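You operate a simulated robot arm through the tools that you are given. There is no shell and no other tool. Be economical: measure what you need, move in short steps, check, and stop when the job is done.

You are at the controls of a simulated robot arm. One attempt, no reset.

JOB
Open the air, blow the docked mould dry, shut the air and dab off the beads.
Fine: use the green sponge and put it back.

The check looks at the end state, three seconds after you hand in, the way a careful person would. Anything else that was tipped, shoved, dropped, spilled or broken makes it a failure.

ROBOT AND FRAMES
A 6-joint arm with a two-finger parallel gripper, fixed in place. Base frame: the origin is at the foot of the arm, x ahead of it, y to its left, z up; the work surface is at about z = 0. Lengths are in mm, angles in rad, forces in N, time in s.
With the tool pointing down near the work surface it reaches from about 160 to 420 mm from the base axis. Its first joint turns from -1.152 to 1.152 rad. Payload 1.57 kg.
Tool frame: the origin (TCP) lies between the finger pads and is the grasp point; the fingertips stand 30 mm ahead of it; z points along the fingers, y is the line along which they close. The gripper opens to 80 mm. The fingers are 17 mm wide and 12 mm thick; the gripper's body (40 by 82 mm) begins 80 mm behind the TCP.
Orientation is that of the tool frame in the base frame, as a unit quaternion [w, x, y, z]. With the fingers straight down and closing along the base's y, the tool's x points along the base's -x, its y along +y and its z along -z.

CONTROLS
- The arm moves only by the tool jog_arm. Its argument "targets" is a list of rows, each an object (a shift or turn left out is 0, a gripper value left out holds the last) with "travel": the shift along the tool's x, y, z in mm, a list of three; "delta_rot": the turn, a rotation vector about the tool's x, y, z in rad, a list of three. In form: [{"travel": [dx, dy, dz], "delta_rot": [wx, wy, wz]}, ...]. A call has 1 to 20 rows; each row shifts and turns the commanded pose from where the row before left it, along the tool's axes as they then stand. "fingers" is the opening, from 0 (shut) to 1 (fully open), set as the call begins (left out, the last holds). Rows are played at 5 a second. More than 50 mm and 0.15 rad between two rows, or a gripper value outside its range, and nothing of the call is played. A pose out of reach is approached as far as the arm can. The call stops where the force on the tool passes 50 N (or 10 N more than at its start, if that is more) or the arm is blocked; 0.2 s more then pass. The fingers move at their own pace (about 153 mm/s each) and stop on an object; they squeeze with about 41 N. The grip force told is the motor's: it shows also when the fingers shut on nothing. Time passes only in rows, and 0.2 s behind the last, so rows that do not move let the fingers close. It gives the time, the measured TCP pose, the force on the tool (base axes), the opening and the grip force at its end, in the units of the frame above (readings bear some noise), with the torque about the TCP (base axes, N m) and any sound that the robot's microphone picked up.
- Cameras (640 x 400 px; columns grow to the right, rows downward): "scene" is fixed at [60.1, -332.3, 427.6]; the picture's right is [0.76, -0.66, 0.00], its down [-0.35, -0.40, -0.85] and it looks along [0.56, 0.64, -0.53] (base axes); focal length 247 px, centre (320, 200). "wrist" rides on the gripper at [72, -7, -122] in the tool frame; the picture's right is [0.09, 1.00, 0.00], its down [-0.84, 0.08, -0.54] and it looks along [-0.54, 0.05, 0.84] (tool axes); focal length 238 px, centre (320, 200). There is no depth. A picture from a camera that has moved, and an enlarged one, comes with that camera's place and axes in the base frame and with its lens.
- capture(camera): a new picture of that camera. The clock stands still meanwhile.
- enlarge(camera, box): a new picture of the part [left, top, right, bottom] of that camera's present view, enlarged. The clock stands still meanwhile.
- close_job(): hands the job in; it is judged then, once.

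Work in short steps. Places have to be worked out from the pictures, the camera data and where the tool is seen: move nearer, look again, correct. Check each grasp and each placing, and mend what went wrong. You have 120 turns and 64 pictures in all, those below and enlarged ones among them. Open the gripper and draw the arm clear of the work before you hand the job in, unless the task says otherwise; then end with one line.

The tools are called by a JSON object that holds its "method" and its "body". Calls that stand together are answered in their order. jog_arm: Moves the arm, as the interface text tells. Its arguments: {"type":"object","properties":{"targets":{"type":"array"},"fingers":{"type":"number"}},"required":["targets"]} The other tools are called the same way: capture (camera) takes a picture; enlarge (camera, box) takes an enlarged picture of a part of a camera's view; close_job () hands the job in.

At the start:

```text
t: 0.0
position: [230.6, 8.2, 302.1]
tool_rot: [-0.001, 0.0, 1.0, 0.0]
force: [0.7, 0.8, 0.4]
moment: [0.0, -0.04, 0.02]
width: 80.0
gripper_force: 0.0
```

scene: 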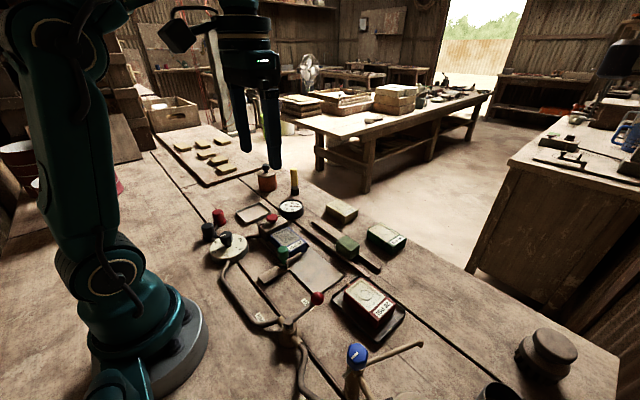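
wrist: 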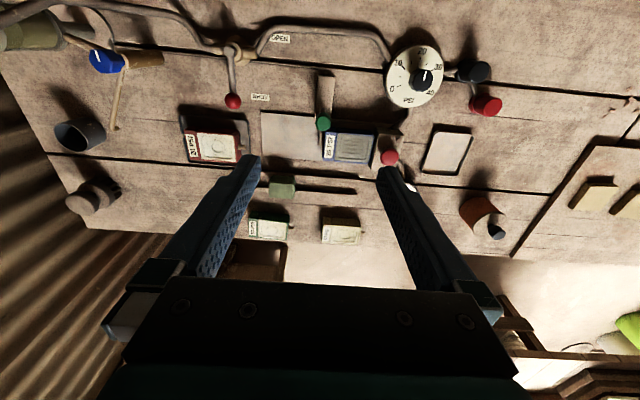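

I start by looking closer at the work area to identify the valve, dial, moulds and sponges.

{"method": "enlarge", "body": {"camera": "wrist", "box": [160, 20, 420, 180]}}

{"method": "enlarge", "body": {"camera": "scene", "box": [180, 150, 440, 312]}}

{"method": "enlarge", "body": {"camera": "wrist", "box": [340, 20, 600, 260]}}

{"method": "enlarge", "body": {"camera": "wrist", "box": [0, 0, 380, 260]}}

```text
2.46 times, centred on (290, 100) of wrist
camera zoom: at [156.4, 2.0, 424.7], right [-0.09, 1.0, 0.0], down [0.84, 0.08, 0.54], along [0.54, 0.05, -0.84], focal length 587 px, centre (394, 446)
```

zoom: 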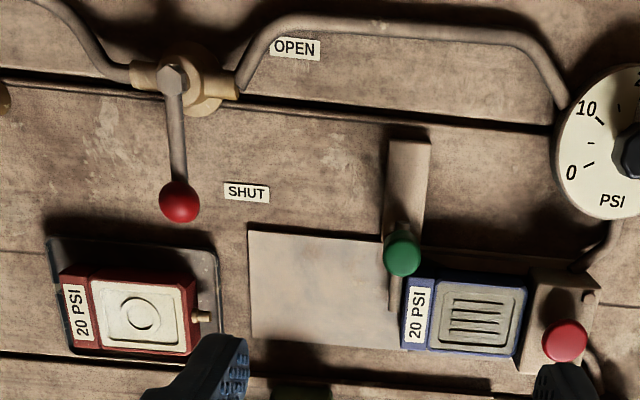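

```text
2.46 times, centred on (310, 231) of scene
camera zoom: at [60.1, -332.3, 427.6], right [0.76, -0.66, 0.0], down [-0.35, -0.4, -0.85], along [0.56, 0.64, -0.53], focal length 609 px, centre (345, 124)
```

zoom: 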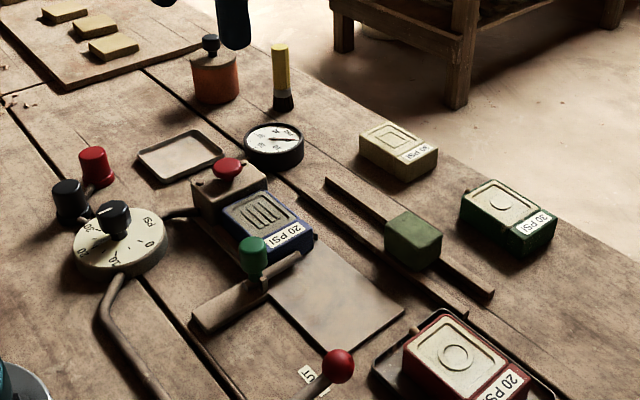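

```text
1.67 times, centred on (470, 140) of wrist
camera zoom: at [156.4, 2.0, 424.7], right [-0.09, 1.0, 0.0], down [0.84, 0.08, 0.54], along [0.54, 0.05, -0.84], focal length 397 px, centre (70, 300)
```

zoom: 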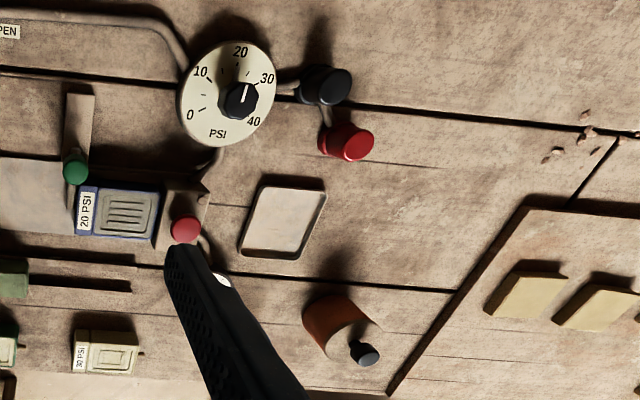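

```text
1.54 times, centred on (190, 130) of wrist
camera zoom: at [156.4, 2.0, 424.7], right [-0.09, 1.0, 0.0], down [0.84, 0.08, 0.54], along [0.54, 0.05, -0.84], focal length 367 px, centre (520, 308)
```

zoom: 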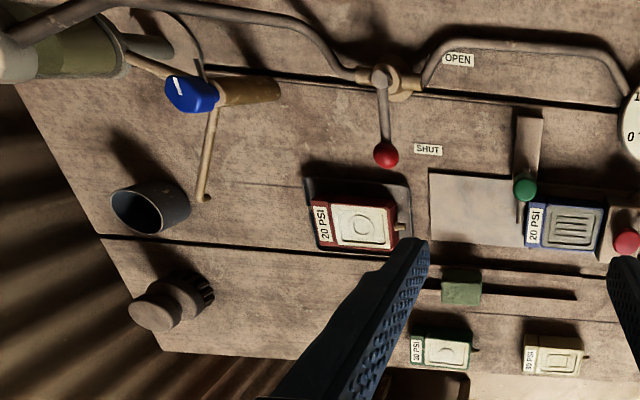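

The docked mould (blue) is labelled 20 PSI; the dial looks to be set near 25. I enlarge the key parts more.

{"method": "enlarge", "body": {"camera": "scene", "box": [195, 200, 275, 270]}}

{"method": "enlarge", "body": {"camera": "scene", "box": [245, 190, 385, 290]}}

{"method": "enlarge", "body": {"camera": "wrist", "box": [380, 40, 450, 110]}}

{"method": "enlarge", "body": {"camera": "scene", "box": [230, 270, 430, 400]}}

```text
5.71 times, centred on (235, 235) of scene
camera zoom: at [60.1, -332.3, 427.6], right [0.76, -0.66, 0.0], down [-0.35, -0.4, -0.85], along [0.56, 0.64, -0.53], focal length 1414 px, centre (806, 0)
```

zoom: 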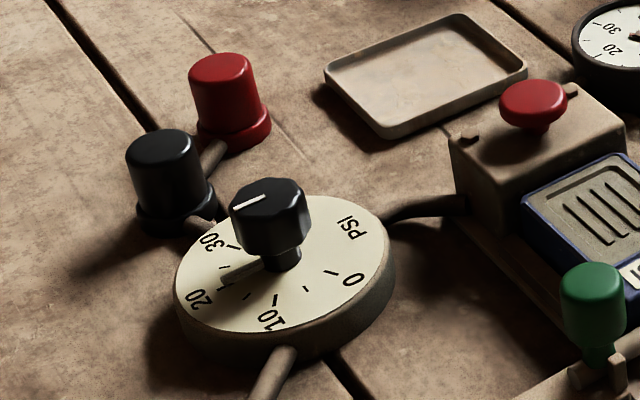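

```text
4.00 times, centred on (315, 240) of scene
camera zoom: at [60.1, -332.3, 427.6], right [0.76, -0.66, 0.0], down [-0.35, -0.4, -0.85], along [0.56, 0.64, -0.53], focal length 990 px, centre (340, 40)
```

zoom: 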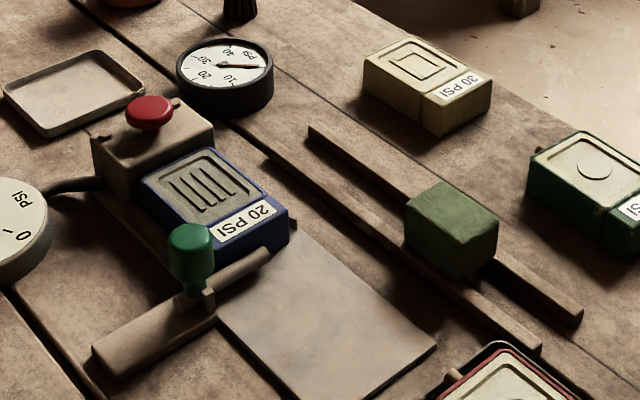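

```text
5.71 times, centred on (415, 75) of wrist
camera zoom: at [156.4, 2.0, 424.7], right [-0.09, 1.0, 0.0], down [0.84, 0.08, 0.54], along [0.54, 0.05, -0.84], focal length 1362 px, centre (-223, 914)
```

zoom: 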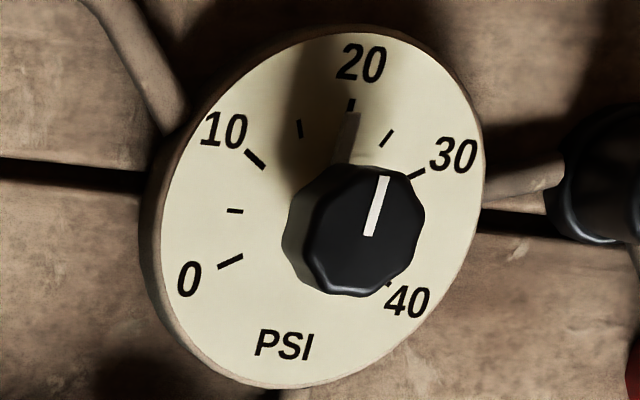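

```text
3.08 times, centred on (330, 335) of scene
camera zoom: at [60.1, -332.3, 427.6], right [0.76, -0.66, 0.0], down [-0.35, -0.4, -0.85], along [0.56, 0.64, -0.53], focal length 761 px, centre (289, -215)
```

zoom: 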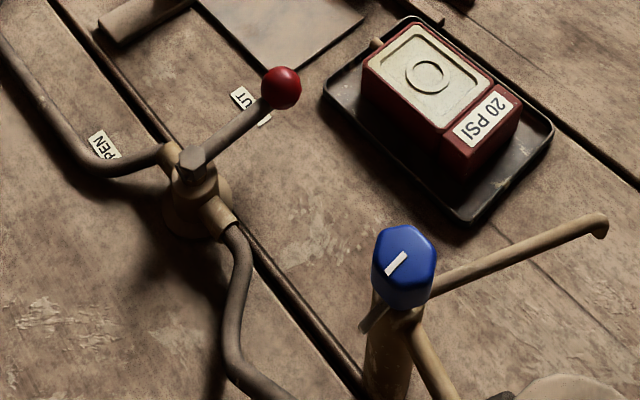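

The dial's pointer already looks close to 20. I move lower over the dock to see the mould, green bolt and red button closely.

{"method": "jog_arm", "body": {"targets": [{"travel": [0, 13, 30]}, {"travel": [0, 13, 30]}, {"travel": [0, 13, 30]}, {"travel": [0, 13, 30]}]}}

{"method": "capture", "body": {"camera": "wrist"}}

{"method": "enlarge", "body": {"camera": "wrist", "box": [200, 60, 420, 200]}}

{"method": "enlarge", "body": {"camera": "scene", "box": [265, 190, 315, 270]}}

```text
t: 1.0
position: [229.1, 61.4, 181.5]
tool_rot: [0.001, 0.0, 1.0, 0.001]
force: [-0.8, -0.4, 0.6]
moment: [-0.01, -0.01, 0.02]
width: 80.0
gripper_force: 0.1
```

```text
53 pictures are left
camera wrist: at [156.1, 54.3, 303.9], right [-0.09, 1.0, 0.0], down [0.84, 0.08, 0.54], along [0.54, 0.05, -0.84], focal length 238 px, centre (320, 200)
```

wrist: 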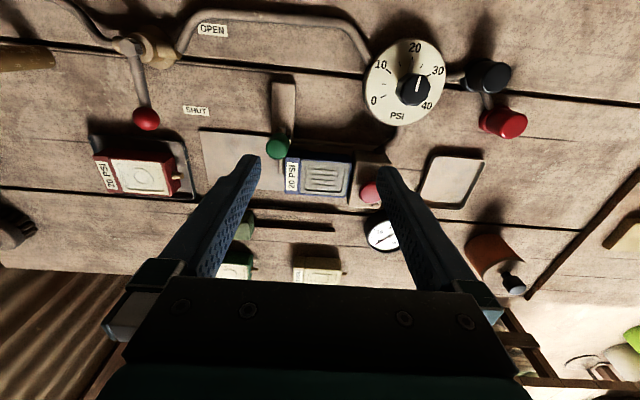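

```text
2.86 times, centred on (310, 130) of wrist
camera zoom: at [156.1, 54.3, 303.9], right [-0.09, 1.0, 0.0], down [0.84, 0.08, 0.54], along [0.54, 0.05, -0.84], focal length 681 px, centre (349, 400)
```

zoom: 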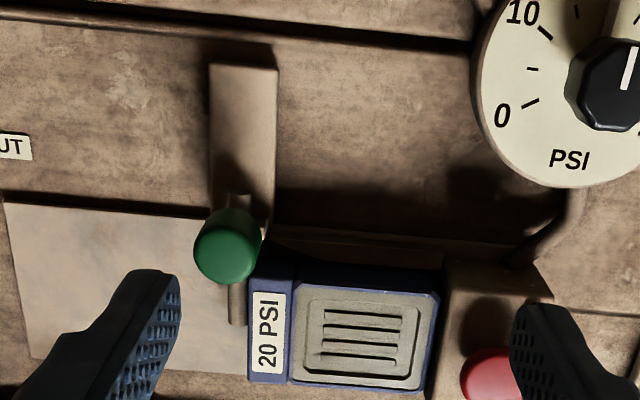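

```text
5.00 times, centred on (290, 230) of scene
camera zoom: at [60.1, -332.3, 427.6], right [0.76, -0.66, 0.0], down [-0.35, -0.4, -0.85], along [0.56, 0.64, -0.53], focal length 1237 px, centre (470, 50)
```

zoom: 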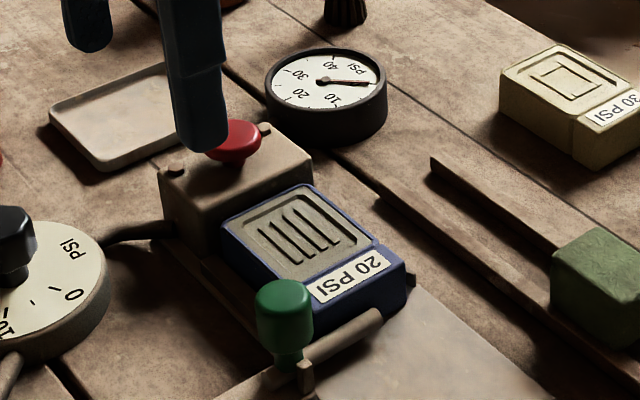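

The bolt is thrown behind the docked mould, gauge at 0, dial at about 20. The valve ball is about (234,-121,50), pivot (170,-121); I shut the fingers and go to the far side of the lever to push it round to OPEN.

{"method": "jog_arm", "body": {"targets": [{"travel": [0, -43, 0]}, {"travel": [0, -43, 0]}, {"travel": [0, -43, 0]}, {"travel": [-4, -43, 0]}, {"travel": [-4, -44, 0]}, {"travel": [0, 0, 35]}], "fingers": 0}}

{"method": "capture", "body": {"camera": "wrist"}}

{"method": "capture", "body": {"camera": "scene"}}

```text
t: 2.4
position: [235.9, -155.5, 146.6]
tool_rot: [0.0, -0.001, 1.0, 0.0]
force: [0.3, 0.5, 0.0]
moment: [-0.03, -0.01, 0.0]
width: 0.2
gripper_force: 21.3
```

```text
50 pictures are left
camera wrist: at [163.7, -161.5, 269.2], right [-0.09, 1.0, 0.0], down [0.84, 0.08, 0.54], along [0.54, 0.05, -0.84], focal length 238 px, centre (320, 200)
```

wrist: 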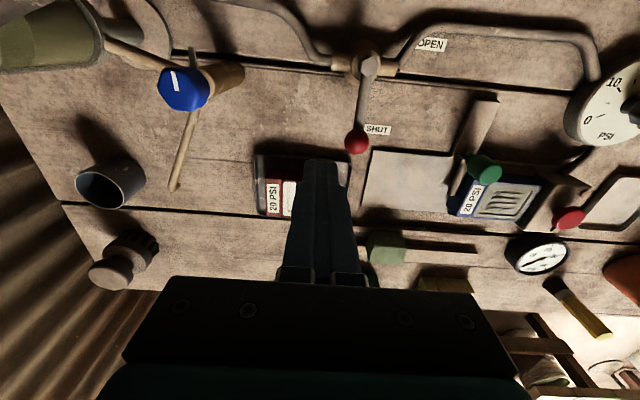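

```text
49 pictures are left
```

scene: 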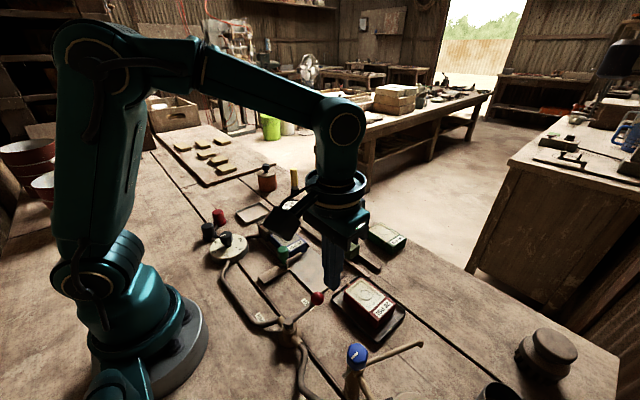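

Ball confirmed at about (236,-120,50). I descend beside it and push the first half of the arc.

{"method": "jog_arm", "body": {"targets": [{"travel": [0, 0, 38]}, {"travel": [0, 0, 38]}, {"travel": [3, 13.5, 0]}, {"travel": [-4, 7.5, 0]}, {"travel": [0, 7.5, 0]}, {"travel": [0, 8, 0]}, {"travel": [0, 8, 0]}, {"travel": [2, 8.5, 0]}, {"travel": [2.5, 8.5, 0]}]}}

{"method": "capture", "body": {"camera": "wrist"}}

```text
t: 4.4
position: [234.3, -94.3, 72.8]
tool_rot: [0.001, 0.0, 1.0, 0.0]
force: [-0.7, -1.7, 0.7]
moment: [-0.01, -0.03, 0.03]
width: 0.0
gripper_force: 21.0
```

```text
48 pictures are left
camera wrist: at [161.2, -100.1, 193.5], right [-0.09, 1.0, 0.0], down [0.84, 0.08, 0.54], along [0.54, 0.05, -0.84], focal length 238 px, centre (320, 200)
```

wrist: 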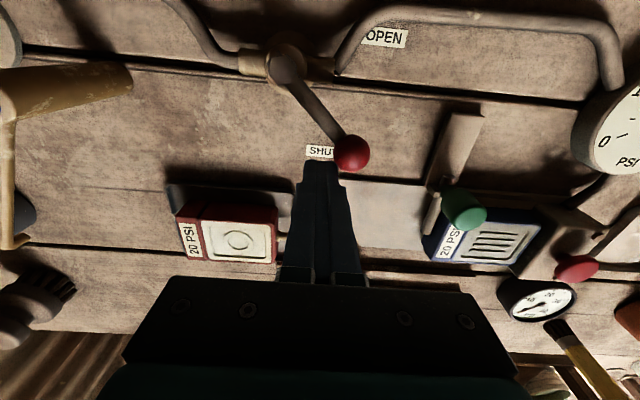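

The lever is following; I push on to the OPEN end.

{"method": "jog_arm", "body": {"targets": [{"travel": [5, 8, 0]}, {"travel": [6, 8, 0]}, {"travel": [7, 6, 0]}, {"travel": [8, 6, 0]}, {"travel": [9, 5, 0]}, {"travel": [9, 3, 0]}]}}

{"method": "capture", "body": {"camera": "wrist"}}

{"method": "capture", "body": {"camera": "scene"}}

```text
t: 5.8
position: [194.9, -58.5, 72.9]
tool_rot: [0.009, -0.002, 1.0, -0.002]
force: [26.8, -9.9, -5.3]
moment: [-0.13, -0.69, 0.07]
width: 0.0
gripper_force: 20.8
```

```text
47 pictures are left
camera wrist: at [119.3, -64.9, 193.7], right [-0.09, 1.0, 0.0], down [0.83, 0.08, 0.56], along [0.55, 0.05, -0.83], focal length 238 px, centre (320, 200)
```

wrist: 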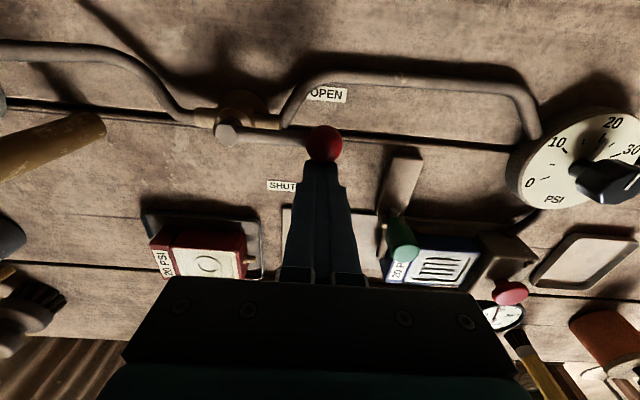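

```text
46 pictures are left
```

scene: 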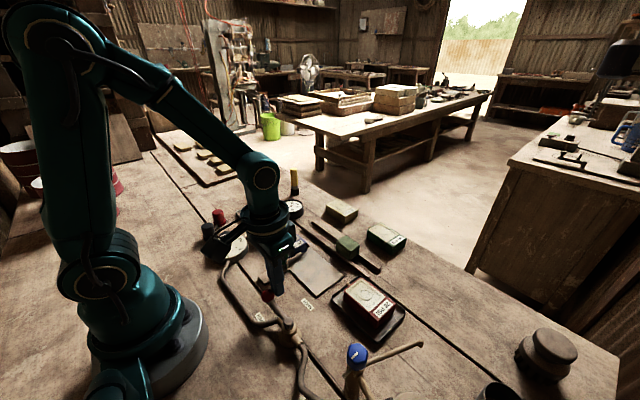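

The lever hit its stop pointing along OPEN (27 N). I back off, rise and read the gauge.

{"method": "jog_arm", "body": {"targets": [{"travel": [-12, 0, 0]}, {"travel": [-6, 0, -40]}, {"travel": [0, 10, -40]}, {"travel": [0, 30, -20]}]}}

{"method": "enlarge", "body": {"camera": "wrist", "box": [240, 80, 480, 260]}}

{"method": "enlarge", "body": {"camera": "scene", "box": [190, 180, 330, 280]}}

```text
t: 6.8
position: [206.2, -17.6, 171.2]
tool_rot: [0.0, 0.0, 1.0, 0.0]
force: [-0.2, 0.9, 0.1]
moment: [0.0, -0.01, -0.03]
width: 0.0
gripper_force: 21.1
```

```text
2.22 times, centred on (360, 170) of wrist
camera zoom: at [134.2, -24.1, 294.0], right [-0.09, 1.0, 0.0], down [0.84, 0.08, 0.54], along [0.54, 0.05, -0.84], focal length 530 px, centre (231, 267)
```

zoom: 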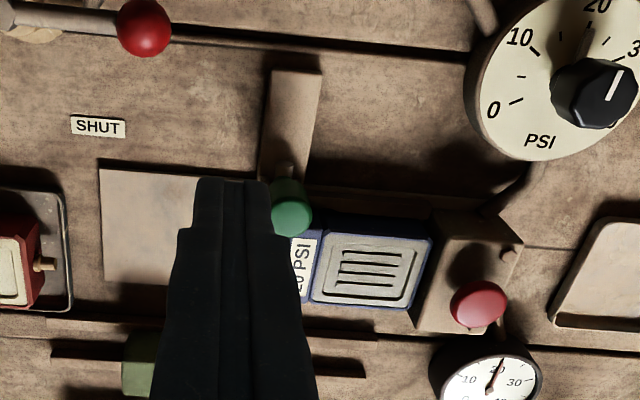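

```text
4.00 times, centred on (260, 230) of scene
camera zoom: at [60.1, -332.3, 427.6], right [0.76, -0.66, 0.0], down [-0.35, -0.4, -0.85], along [0.56, 0.64, -0.53], focal length 990 px, centre (560, 80)
```

zoom: 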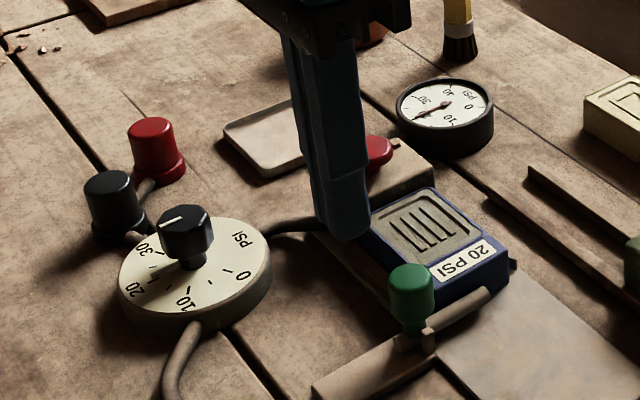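

The gauge now reads about 20. I move above the red button (about (296,124,62)).

{"method": "jog_arm", "body": {"targets": [{"travel": [-22.5, 35.4, 0]}, {"travel": [-22.5, 35.4, 0]}, {"travel": [-22.5, 35.4, 10]}, {"travel": [-22.5, 35.4, 20]}]}}

{"method": "capture", "body": {"camera": "wrist"}}

{"method": "enlarge", "body": {"camera": "scene", "box": [230, 170, 350, 270]}}

```text
t: 7.8
position: [297.9, 123.2, 142.1]
tool_rot: [-0.001, 0.0, 1.0, 0.0]
force: [-0.1, 0.3, 0.2]
moment: [0.02, -0.02, 0.0]
width: 0.0
gripper_force: 21.5
```

```text
43 pictures are left
camera wrist: at [224.4, 117.2, 262.6], right [-0.09, 1.0, 0.0], down [0.84, 0.08, 0.54], along [0.54, 0.05, -0.84], focal length 238 px, centre (320, 200)
```

wrist: 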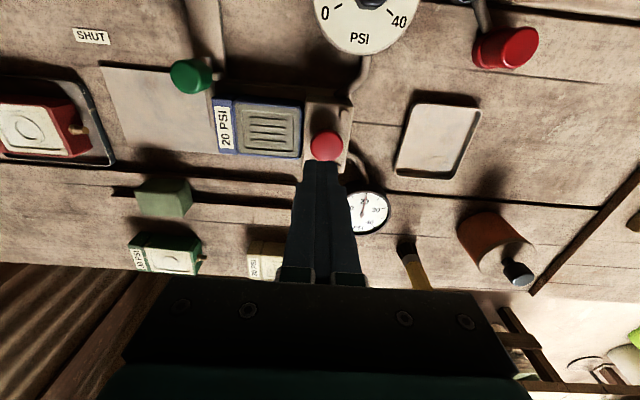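

```text
4.00 times, centred on (290, 220) of scene
camera zoom: at [60.1, -332.3, 427.6], right [0.76, -0.66, 0.0], down [-0.35, -0.4, -0.85], along [0.56, 0.64, -0.53], focal length 990 px, centre (440, 120)
```

zoom: 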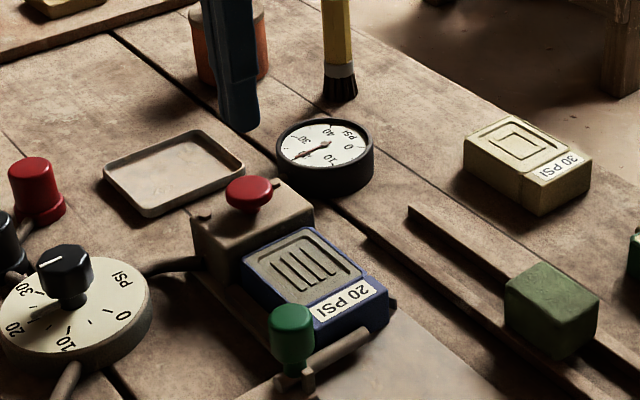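

The button is about (298,128,58), just beside the tool. I check the gauge reading and then press slowly.

{"method": "enlarge", "body": {"camera": "wrist", "box": [335, 180, 405, 240]}}

{"method": "jog_arm", "body": {"targets": [{"travel": [0, 4, 20]}, {"travel": [0, 0, 20]}, {"travel": [0, 0, 4]}]}}

{"method": "enlarge", "body": {"camera": "scene", "box": [230, 170, 350, 270]}}

```text
6.67 times, centred on (370, 210) of wrist
camera zoom: at [224.4, 117.2, 262.6], right [-0.09, 1.0, 0.0], down [0.84, 0.08, 0.54], along [0.54, 0.05, -0.84], focal length 1589 px, centre (-13, 133)
```

zoom: 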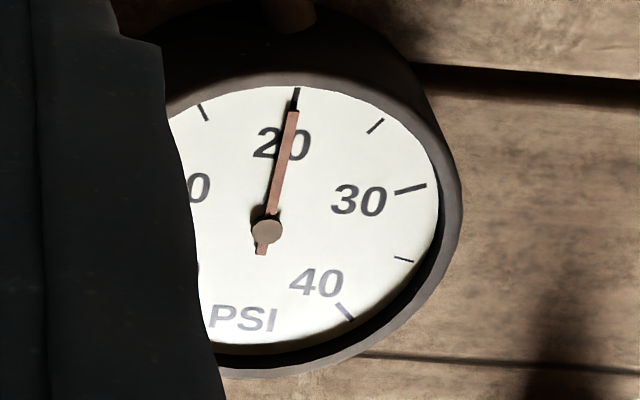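

```text
t: 8.6
position: [297.5, 128.9, 96.2]
tool_rot: [0.001, -0.001, 1.0, -0.001]
force: [-0.2, -0.7, 0.5]
moment: [-0.03, 0.02, -0.01]
width: 0.0
gripper_force: 21.3
```

```text
4.00 times, centred on (290, 220) of scene
camera zoom: at [60.1, -332.3, 427.6], right [0.76, -0.66, 0.0], down [-0.35, -0.4, -0.85], along [0.56, 0.64, -0.53], focal length 990 px, centre (440, 120)
```

zoom: 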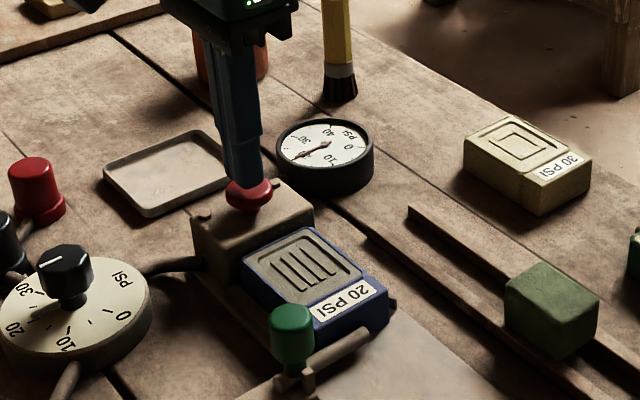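

Gauge is exactly 20 and the fingertips are right over the button. I press down in small steps and hold.

{"method": "jog_arm", "body": {"targets": [{"travel": [0, 0, 3]}, {"travel": [0, 0, 2]}, {"travel": [0, 0, 2]}, {"travel": [0, 0, 2]}, {"travel": [0, 0, 1]}, {"travel": [0, 0, 0]}, {"travel": [0, 0, 0]}]}}

{"method": "enlarge", "body": {"camera": "scene", "box": [230, 190, 350, 270]}}

```text
t: 10.2
position: [297.0, 127.6, 87.2]
tool_rot: [0.001, -0.001, 1.0, 0.0]
force: [0.5, 0.4, 0.9]
moment: [0.02, 0.01, -0.02]
width: 0.0
gripper_force: 21.2
```

```text
5.00 times, centred on (290, 230) of scene
camera zoom: at [60.1, -332.3, 427.6], right [0.76, -0.66, 0.0], down [-0.35, -0.4, -0.85], along [0.56, 0.64, -0.53], focal length 1237 px, centre (470, 50)
```

zoom: 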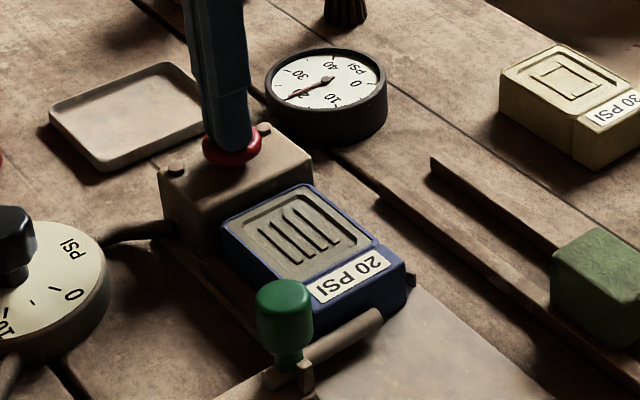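

No clear contact force yet; I press further in small steps.

{"method": "jog_arm", "body": {"targets": [{"travel": [0, 0, 1.5]}, {"travel": [0, 0, 1.5]}, {"travel": [0, 0, 1]}, {"travel": [0, 0, 1]}, {"travel": [0, 0, 0]}, {"travel": [0, 0, 0]}]}}

{"method": "enlarge", "body": {"camera": "scene", "box": [230, 190, 350, 270]}}

```text
t: 11.6
position: [298.1, 128.7, 83.1]
tool_rot: [0.0, 0.0, 1.0, 0.0]
force: [-2.6, 0.4, 3.4]
moment: [0.05, 0.06, -0.03]
width: 0.2
gripper_force: 21.7
heard: click
```

```text
5.00 times, centred on (290, 230) of scene
camera zoom: at [60.1, -332.3, 427.6], right [0.76, -0.66, 0.0], down [-0.35, -0.4, -0.85], along [0.56, 0.64, -0.53], focal length 1237 px, centre (470, 50)
```

zoom: 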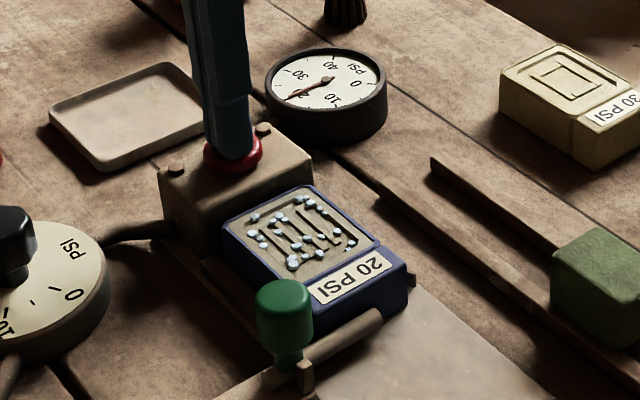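

A click, and beads of water have come out of the mould. I hold it down a little longer and compare.

{"method": "jog_arm", "body": {"targets": [{"travel": [0, 0, 0]}, {"travel": [0, 0, 0]}, {"travel": [0, 0, 0]}, {"travel": [0, 0, 0]}, {"travel": [0, 0, 0]}, {"travel": [0, 0, 0]}]}}

{"method": "enlarge", "body": {"camera": "scene", "box": [230, 190, 350, 270]}}

```text
t: 13.0
position: [297.6, 127.5, 82.8]
tool_rot: [0.0, 0.0, 1.0, 0.0]
force: [-1.2, -0.5, 3.7]
moment: [0.01, 0.05, 0.02]
width: 0.4
gripper_force: 21.4
```

```text
5.00 times, centred on (290, 230) of scene
camera zoom: at [60.1, -332.3, 427.6], right [0.76, -0.66, 0.0], down [-0.35, -0.4, -0.85], along [0.56, 0.64, -0.53], focal length 1237 px, centre (470, 50)
```

zoom: 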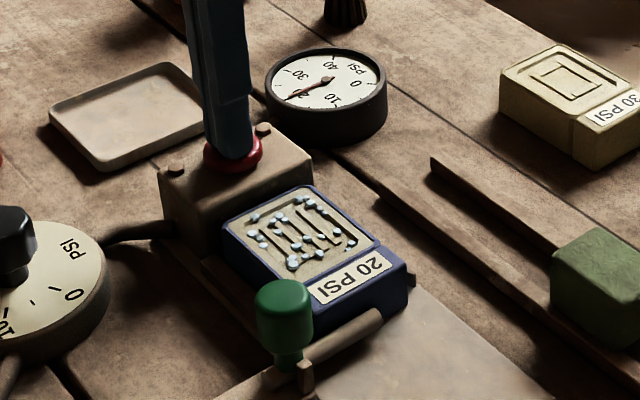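

Beads are unchanged, the plaster looks slightly paler. I hold about three seconds more and look from both cameras.

{"method": "jog_arm", "body": {"targets": [{"travel": [0, 0, 0]}, {"travel": [0, 0, 0]}, {"travel": [0, 0, 0]}, {"travel": [0, 0, 0]}, {"travel": [0, 0, 0]}, {"travel": [0, 0, 0]}, {"travel": [0, 0, 0]}, {"travel": [0, 0, 0]}, {"travel": [0, 0, 0]}, {"travel": [0, 0, 0]}, {"travel": [0, 0, 0]}, {"travel": [0, 0, 0]}, {"travel": [0, 0, 0]}, {"travel": [0, 0, 0]}]}}

{"method": "enlarge", "body": {"camera": "scene", "box": [230, 190, 350, 270]}}

{"method": "capture", "body": {"camera": "wrist"}}

```text
t: 16.0
position: [297.6, 127.0, 82.7]
tool_rot: [0.001, 0.0, 1.0, -0.001]
force: [0.1, -0.8, 3.4]
moment: [-0.04, -0.01, -0.02]
width: 0.0
gripper_force: 21.4
```

```text
5.00 times, centred on (290, 230) of scene
camera zoom: at [60.1, -332.3, 427.6], right [0.76, -0.66, 0.0], down [-0.35, -0.4, -0.85], along [0.56, 0.64, -0.53], focal length 1237 px, centre (470, 50)
```

zoom: 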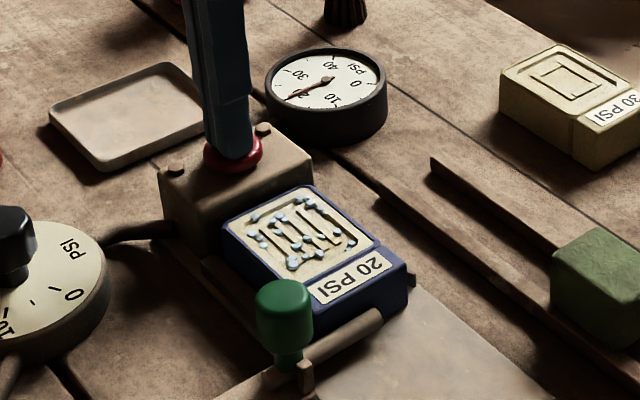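

```text
35 pictures are left
camera wrist: at [225.1, 121.2, 204.8], right [-0.09, 1.0, 0.0], down [0.84, 0.08, 0.54], along [0.54, 0.05, -0.84], focal length 238 px, centre (320, 200)
```

wrist: 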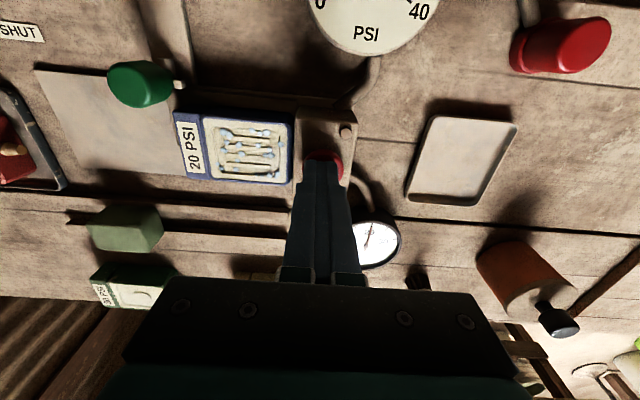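

The plaster is steadily drying paler. I keep holding another four seconds.

{"method": "jog_arm", "body": {"targets": [{"travel": [0, 0, 0]}, {"travel": [0, 0, 0]}, {"travel": [0, 0, 0]}, {"travel": [0, 0, 0]}, {"travel": [0, 0, 0]}, {"travel": [0, 0, 0]}, {"travel": [0, 0, 0]}, {"travel": [0, 0, 0]}, {"travel": [0, 0, 0]}, {"travel": [0, 0, 0]}, {"travel": [0, 0, 0]}, {"travel": [0, 0, 0]}, {"travel": [0, 0, 0]}, {"travel": [0, 0, 0]}, {"travel": [0, 0, 0]}, {"travel": [0, 0, 0]}, {"travel": [0, 0, 0]}, {"travel": [0, 0, 0]}]}}

{"method": "enlarge", "body": {"camera": "scene", "box": [230, 190, 350, 270]}}

```text
t: 19.8
position: [296.5, 127.6, 82.5]
tool_rot: [-0.001, 0.0, 1.0, 0.0]
force: [1.3, 0.2, 3.5]
moment: [0.01, -0.04, -0.01]
width: 0.3
gripper_force: 20.9
```

```text
5.00 times, centred on (290, 230) of scene
camera zoom: at [60.1, -332.3, 427.6], right [0.76, -0.66, 0.0], down [-0.35, -0.4, -0.85], along [0.56, 0.64, -0.53], focal length 1237 px, centre (470, 50)
```

zoom: 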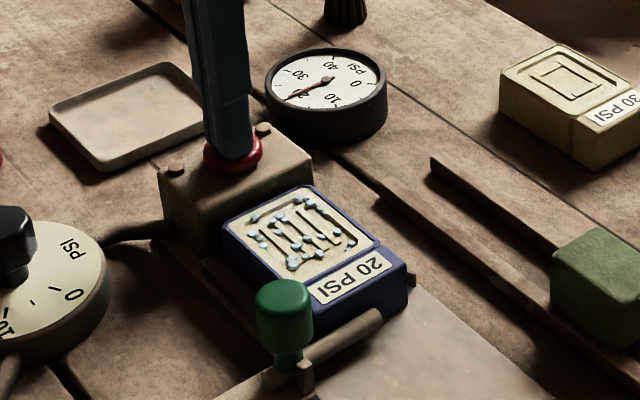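

The plaster now matches the dry ones, with little further change. I hold a final moment, then release and rise.

{"method": "jog_arm", "body": {"targets": [{"travel": [0, 0, 0]}, {"travel": [0, 0, 0]}, {"travel": [0, 0, 0]}, {"travel": [0, 0, 0]}, {"travel": [0, 0, 0]}, {"travel": [0, 0, 0]}, {"travel": [0, 0, 0]}, {"travel": [0, 0, 0]}, {"travel": [0, 0, -5]}, {"travel": [0, 0, -10]}, {"travel": [0, 0, -30]}, {"travel": [0, 0, -30]}]}}

{"method": "enlarge", "body": {"camera": "scene", "box": [230, 190, 350, 270]}}

```text
t: 22.4
position: [297.0, 127.4, 159.1]
tool_rot: [0.0, 0.0, 1.0, -0.001]
force: [0.4, -0.4, 1.1]
moment: [0.01, 0.01, 0.01]
width: 0.0
gripper_force: 21.0
```

```text
5.00 times, centred on (290, 230) of scene
camera zoom: at [60.1, -332.3, 427.6], right [0.76, -0.66, 0.0], down [-0.35, -0.4, -0.85], along [0.56, 0.64, -0.53], focal length 1237 px, centre (470, 50)
```

zoom: 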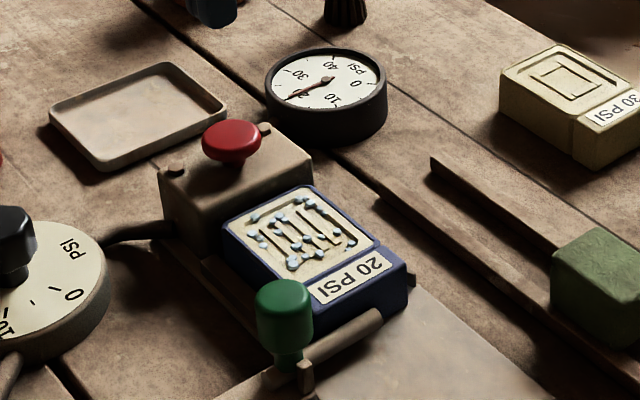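

The button sprang back. I go back over the valve ball, opening the fingers to 40 mm and turning the tool a quarter turn so they can straddle the lever.

{"method": "jog_arm", "body": {"targets": [{"travel": [19.4, -36.9, 0]}, {"travel": [19.4, -36.9, 0]}, {"travel": [19.4, -36.9, 0]}, {"travel": [19.4, -36.9, 0]}, {"travel": [19.4, -36.9, 0]}, {"delta_rot": [0, 0, -0.1428]}, {"delta_rot": [0, 0, -0.1428]}, {"delta_rot": [0, 0, -0.1428]}, {"delta_rot": [0, 0, -0.1428]}, {"delta_rot": [0, 0, -0.1428]}, {"delta_rot": [0, 0, -0.1428]}, {"delta_rot": [0, 0, -0.1428]}, {"delta_rot": [0, 0, -0.1428]}, {"delta_rot": [0, 0, -0.1428]}, {"delta_rot": [0, 0, -0.1428]}, {"delta_rot": [0, 0, -0.1428]}], "fingers": 0.5}}

{"method": "capture", "body": {"camera": "wrist"}}

```text
t: 25.8
position: [200.3, -56.8, 158.4]
tool_rot: [0.0, 0.709, -0.706, 0.0]
force: [0.3, -0.4, -0.6]
moment: [0.0, 0.0, -0.03]
width: 39.9
gripper_force: 0.0
```

```text
32 pictures are left
camera wrist: at [206.8, -128.4, 279.7], right [-1.0, -0.1, 0.0], down [-0.08, 0.84, 0.54], along [-0.05, 0.54, -0.84], focal length 238 px, centre (320, 200)
```

wrist: 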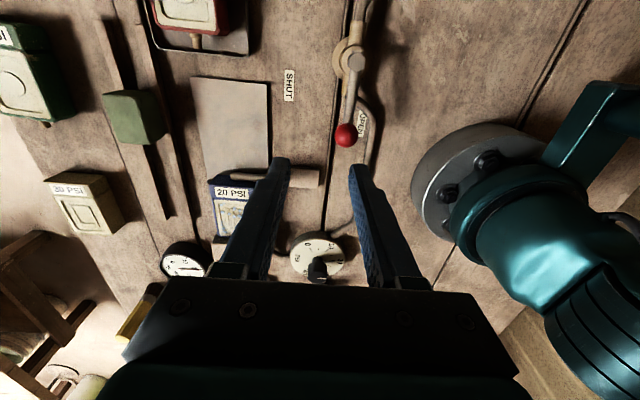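

Ball at about (175,-59,50). I centre over it and descend with fingers either side.

{"method": "jog_arm", "body": {"targets": [{"travel": [2, 25, 0]}, {"travel": [0, 0, 30]}, {"travel": [0, 0, 30]}, {"travel": [0, 0, 28]}]}}

{"method": "capture", "body": {"camera": "wrist"}}

```text
t: 26.8
position: [174.6, -58.9, 69.4]
tool_rot: [0.0, -0.707, 0.707, 0.001]
force: [-0.4, 0.1, -0.3]
moment: [-0.02, 0.02, -0.02]
width: 40.0
gripper_force: 0.1
```

```text
31 pictures are left
camera wrist: at [181.4, -130.5, 191.4], right [-1.0, -0.09, 0.0], down [-0.08, 0.84, 0.54], along [-0.05, 0.54, -0.84], focal length 238 px, centre (320, 200)
```

wrist: 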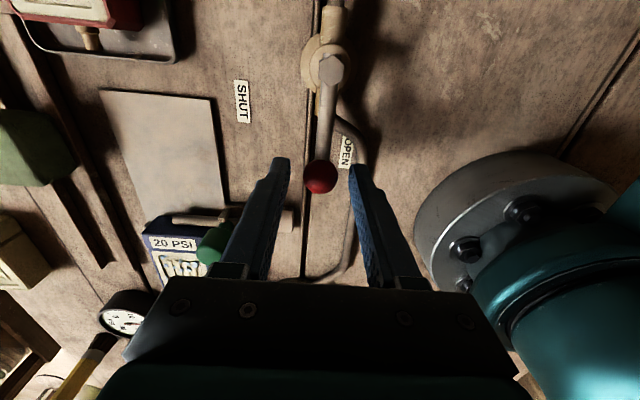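

The ball sits centred between the fingers. I sweep it back around the pivot to SHUT, turning with it.

{"method": "jog_arm", "body": {"targets": [{"travel": [0.6, -8.8, 0], "delta_rot": [0, 0, 0.1428]}, {"travel": [0.6, -8.8, 0], "delta_rot": [0, 0, 0.1428]}, {"travel": [0.6, -8.8, 0], "delta_rot": [0, 0, 0.1428]}, {"travel": [0.6, -8.8, 0], "delta_rot": [0, 0, 0.1428]}, {"travel": [0.6, -8.8, 0], "delta_rot": [0, 0, 0.1428]}, {"travel": [0.6, -8.8, 0], "delta_rot": [0, 0, 0.1428]}, {"travel": [0.6, -8.8, 0], "delta_rot": [0, 0, 0.1428]}, {"travel": [0.6, -8.8, 0], "delta_rot": [0, 0, 0.1428]}, {"travel": [0.6, -8.8, 0], "delta_rot": [0, 0, 0.1428]}, {"travel": [0.6, -8.8, 0], "delta_rot": [0, 0, 0.1428]}, {"travel": [0.6, -8.8, 0], "delta_rot": [0, 0, 0.1428]}, {"travel": [0, -5, 0]}]}}

{"method": "capture", "body": {"camera": "wrist"}}

```text
t: 29.4
position: [237.5, -124.8, 69.2]
tool_rot: [-0.001, 0.001, 1.0, 0.0]
force: [-0.3, 0.3, 0.2]
moment: [-0.01, 0.0, 0.02]
width: 39.9
gripper_force: 0.0
```

```text
30 pictures are left
camera wrist: at [165.1, -132.0, 191.8], right [-0.09, 1.0, 0.0], down [0.84, 0.08, 0.54], along [0.54, 0.05, -0.84], focal length 238 px, centre (320, 200)
```

wrist: 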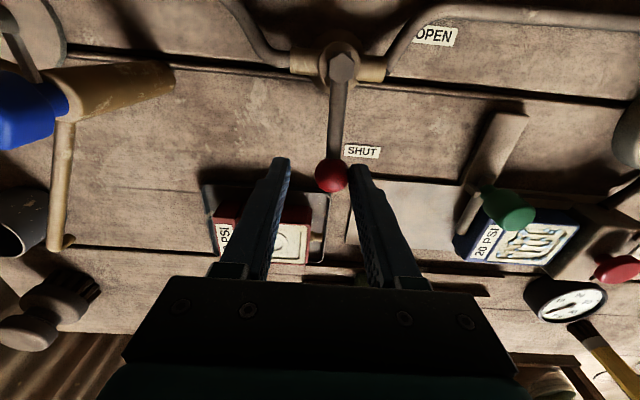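

The lever is nearly back at SHUT and the gauge has dropped; I press a bit further to seat it at its stop.

{"method": "jog_arm", "body": {"targets": [{"travel": [0, -2, 0]}, {"travel": [0, -2, 0]}, {"travel": [0, -2, 0]}, {"travel": [0, -2, 0]}]}}

```text
t: 30.4
position: [238.6, -132.8, 69.6]
tool_rot: [0.0, 0.0, 1.0, 0.001]
force: [0.7, 9.5, 1.4]
moment: [0.28, -0.02, -0.04]
width: 49.0
gripper_force: 4.9
```

Force of 9.5 N: the lever is on its stop. I centre again, rise and check valve and gauge.

{"method": "jog_arm", "body": {"targets": [{"travel": [0, 9, 0]}, {"travel": [0, 0, -30]}, {"travel": [0, 0, -40]}, {"travel": [0, 20, -40]}]}}

{"method": "capture", "body": {"camera": "wrist"}}

{"method": "enlarge", "body": {"camera": "scene", "box": [230, 180, 390, 280]}}

```text
t: 31.4
position: [236.5, -103.2, 180.3]
tool_rot: [-0.001, 0.0, 1.0, 0.0]
force: [-0.3, -0.6, 0.3]
moment: [0.0, -0.05, -0.02]
width: 40.0
gripper_force: 0.0
```

```text
29 pictures are left
camera wrist: at [164.4, -110.9, 302.2], right [-0.09, 1.0, 0.0], down [0.84, 0.08, 0.54], along [0.54, 0.05, -0.84], focal length 238 px, centre (320, 200)
```

wrist: 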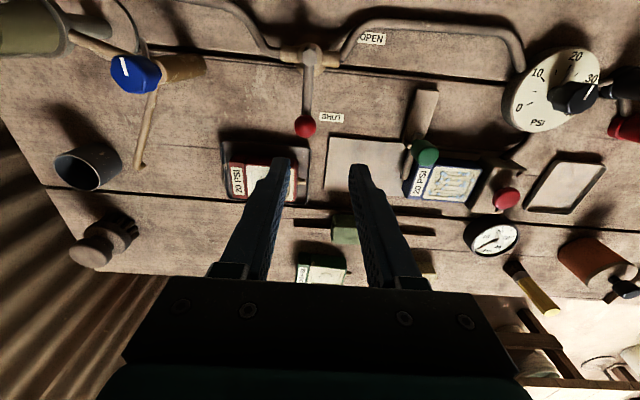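

```text
4.00 times, centred on (310, 230) of scene
camera zoom: at [60.1, -332.3, 427.6], right [0.76, -0.66, 0.0], down [-0.35, -0.4, -0.85], along [0.56, 0.64, -0.53], focal length 990 px, centre (360, 80)
```

zoom: 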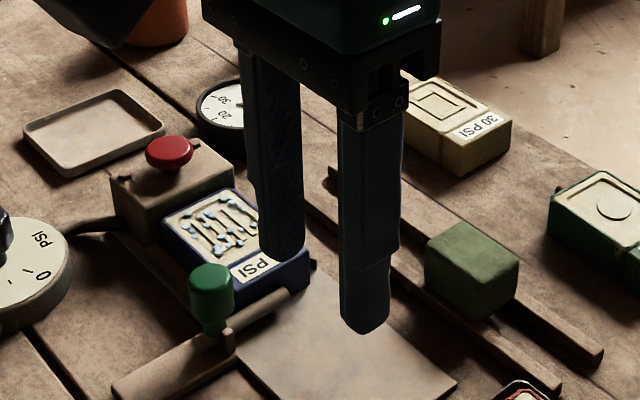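

Valve is at SHUT and gauge has fallen. The green sponge is about (391,-51), roughly 30 x 44 mm on its two rails; I go above it with open fingers.

{"method": "jog_arm", "body": {"targets": [{"travel": [-38.4, 13, 0]}, {"travel": [-38.4, 13, 0]}, {"travel": [-38.4, 13, 20]}, {"travel": [-38.4, 13, 30]}], "fingers": 1}}

{"method": "capture", "body": {"camera": "wrist"}}

{"method": "enlarge", "body": {"camera": "scene", "box": [290, 190, 430, 300]}}

```text
refused: row 4 steps farther than a row can; nothing moved
```

```text
27 pictures are left
camera wrist: at [164.4, -110.9, 302.2], right [-0.09, 1.0, 0.0], down [0.84, 0.08, 0.54], along [0.54, 0.05, -0.84], focal length 238 px, centre (320, 200)
```

wrist: 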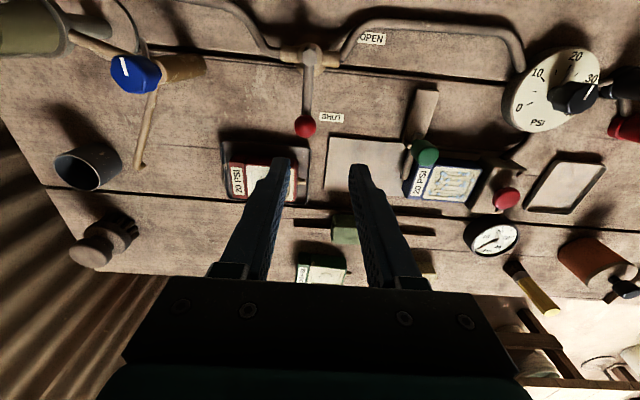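

```text
3.64 times, centred on (360, 245) of scene
camera zoom: at [60.1, -332.3, 427.6], right [0.76, -0.66, 0.0], down [-0.35, -0.4, -0.85], along [0.56, 0.64, -0.53], focal length 900 px, centre (174, 36)
```

zoom: 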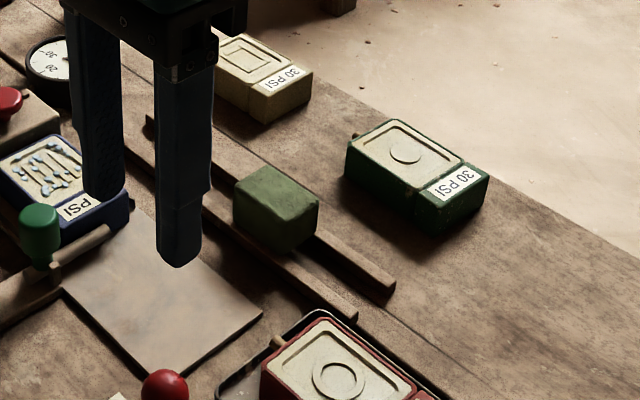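

The last row was too long and nothing moved; I repeat it with shorter rows.

{"method": "jog_arm", "body": {"targets": [{"travel": [-38, 13, 0]}, {"travel": [-38, 13, 0]}, {"travel": [-38, 13, 20]}, {"travel": [-36, 13, 20]}, {"travel": [0, 0, 10]}], "fingers": 1}}

{"method": "capture", "body": {"camera": "wrist"}}

{"method": "enlarge", "body": {"camera": "scene", "box": [300, 190, 420, 290]}}

```text
t: 32.6
position: [386.5, -53.9, 130.6]
tool_rot: [0.0, 0.0, 1.0, 0.0]
force: [0.0, 0.3, 0.3]
moment: [0.03, 0.0, 0.01]
width: 79.8
gripper_force: 0.1
```

```text
25 pictures are left
camera wrist: at [315.4, -58.6, 251.9], right [-0.09, 1.0, 0.0], down [0.84, 0.08, 0.54], along [0.54, 0.05, -0.84], focal length 238 px, centre (320, 200)
```

wrist: 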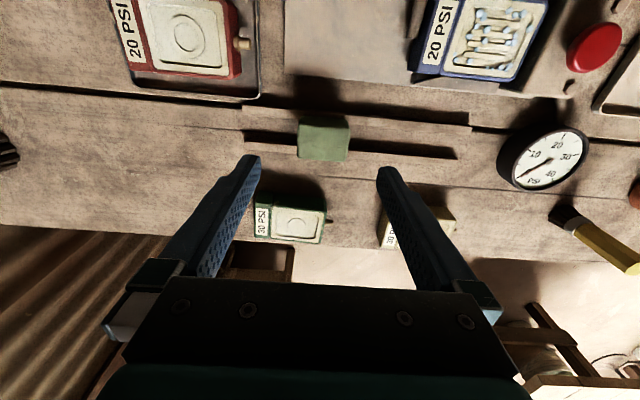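

```text
4.00 times, centred on (360, 240) of scene
camera zoom: at [60.2, -332.3, 427.6], right [0.76, -0.66, 0.0], down [-0.35, -0.4, -0.85], along [0.56, 0.64, -0.53], focal length 990 px, centre (160, 40)
```

zoom: 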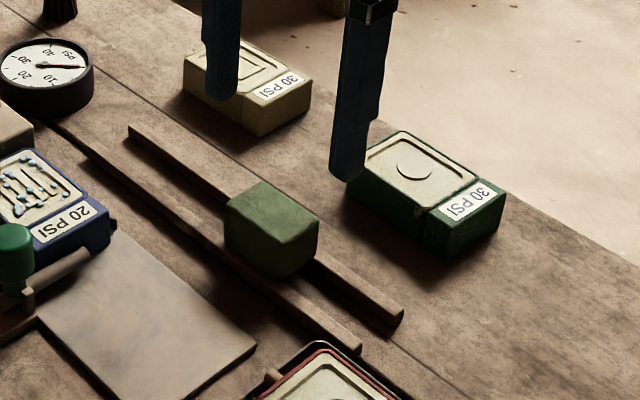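

Gauge reads 0 again. I enlarge the sponge to place it and its rails precisely.

{"method": "enlarge", "body": {"camera": "wrist", "box": [230, 90, 420, 180]}}

```text
3.37 times, centred on (325, 135) of wrist
camera zoom: at [315.4, -58.6, 251.9], right [-0.09, 1.0, 0.0], down [0.84, 0.08, 0.54], along [0.54, 0.05, -0.84], focal length 803 px, centre (303, 419)
```

zoom: 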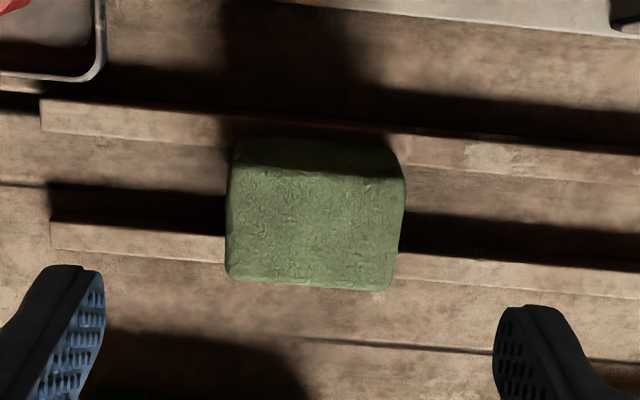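

Sponge: x 374–404, y -72…-28, top z≈43. I descend to straddle its upper half, then close gently.

{"method": "jog_arm", "body": {"targets": [{"travel": [-2.5, 3.9, 0]}, {"travel": [0, 0, 38]}, {"travel": [0, 0, 37]}, {"travel": [0, 0, 0]}]}}

{"method": "enlarge", "body": {"camera": "scene", "box": [300, 190, 420, 290]}}

```text
t: 33.6
position: [391.1, -48.3, 54.1]
tool_rot: [-0.001, -0.001, 1.0, 0.0]
force: [0.0, -0.3, 0.0]
moment: [-0.04, 0.02, 0.02]
width: 79.9
gripper_force: 0.0
```

```text
4.00 times, centred on (360, 240) of scene
camera zoom: at [60.1, -332.3, 427.6], right [0.76, -0.66, 0.0], down [-0.35, -0.4, -0.85], along [0.56, 0.64, -0.53], focal length 990 px, centre (160, 40)
```

zoom: 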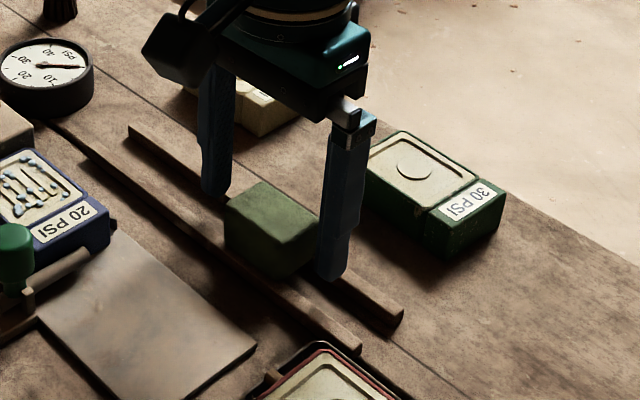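

Fingers straddle the sponge well. I close on it and check the width.

{"method": "jog_arm", "body": {"targets": [{"travel": [0, 0, 0]}, {"travel": [0, 0, 0]}, {"travel": [0, 0, 0]}], "fingers": 0.45}}

```text
t: 34.4
position: [390.7, -48.5, 55.0]
tool_rot: [0.0, -0.001, 1.0, 0.0]
force: [-0.3, -0.4, -0.7]
moment: [0.01, 0.0, -0.03]
width: 48.7
gripper_force: 40.9
```

Gripped at 48.7 mm with 41 N. I lift it, carry it above the mould and turn a quarter turn, so its long side spans the mould and the fingers clear the red button block.

{"method": "jog_arm", "body": {"targets": [{"travel": [0, 0, -20]}, {"travel": [0, 0, -30]}, {"travel": [0, 0, -30]}, {"travel": [23, 30, 0]}, {"travel": [23, 30, 0]}, {"travel": [23, 30, 0]}, {"travel": [23, 30, 0]}]}}

{"method": "jog_arm", "body": {"targets": [{"delta_rot": [0, 0, -0.1428]}, {"delta_rot": [0, 0, -0.1428]}, {"delta_rot": [0, 0, -0.1428]}, {"delta_rot": [0, 0, -0.1428]}, {"delta_rot": [0, 0, -0.1428]}, {"delta_rot": [0, 0, -0.1428]}, {"delta_rot": [0, 0, -0.1428]}, {"delta_rot": [0, 0, -0.1428]}, {"delta_rot": [0, 0, -0.1428]}, {"delta_rot": [0, 0, -0.1428]}, {"delta_rot": [0, 0, -0.1428]}]}}

{"method": "capture", "body": {"camera": "wrist"}}

{"method": "enlarge", "body": {"camera": "scene", "box": [230, 170, 380, 280]}}

```text
t: 36.0
position: [298.2, 72.2, 134.6]
tool_rot: [-0.001, 0.0, 1.0, 0.0]
force: [0.2, 1.1, -0.6]
moment: [-0.01, -0.01, -0.03]
width: 48.1
gripper_force: 41.0
```

```text
t: 38.4
position: [297.8, 72.2, 133.9]
tool_rot: [0.0, 0.708, -0.706, -0.001]
force: [0.0, -0.1, -0.2]
moment: [0.01, 0.01, 0.01]
width: 48.6
gripper_force: 40.9
```

```text
21 pictures are left
camera wrist: at [304.1, -0.2, 256.8], right [-1.0, -0.1, 0.0], down [-0.08, 0.84, 0.54], along [-0.05, 0.54, -0.84], focal length 238 px, centre (320, 200)
```

wrist: 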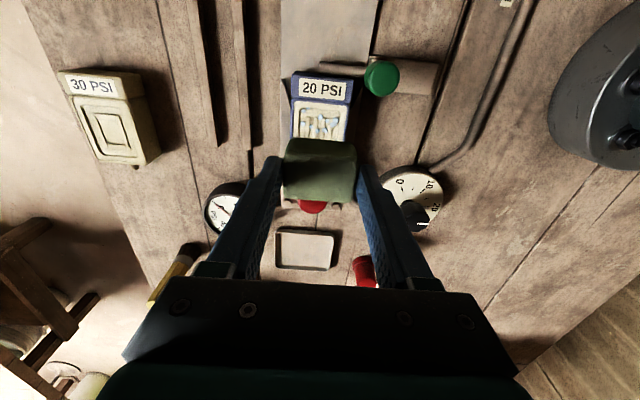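

```text
3.64 times, centred on (305, 225) of scene
camera zoom: at [60.1, -332.3, 427.6], right [0.76, -0.66, 0.0], down [-0.35, -0.4, -0.85], along [0.56, 0.64, -0.53], focal length 900 px, centre (374, 109)
```

zoom: 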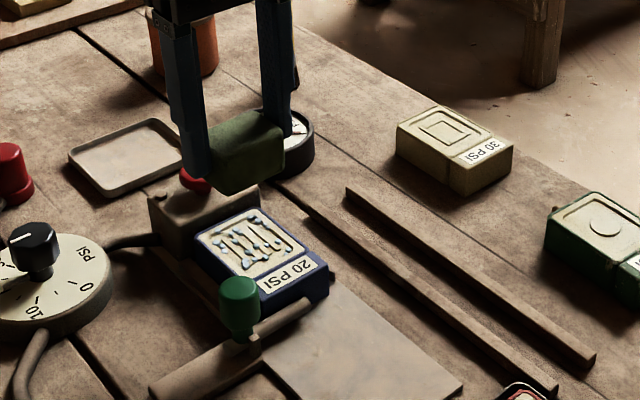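

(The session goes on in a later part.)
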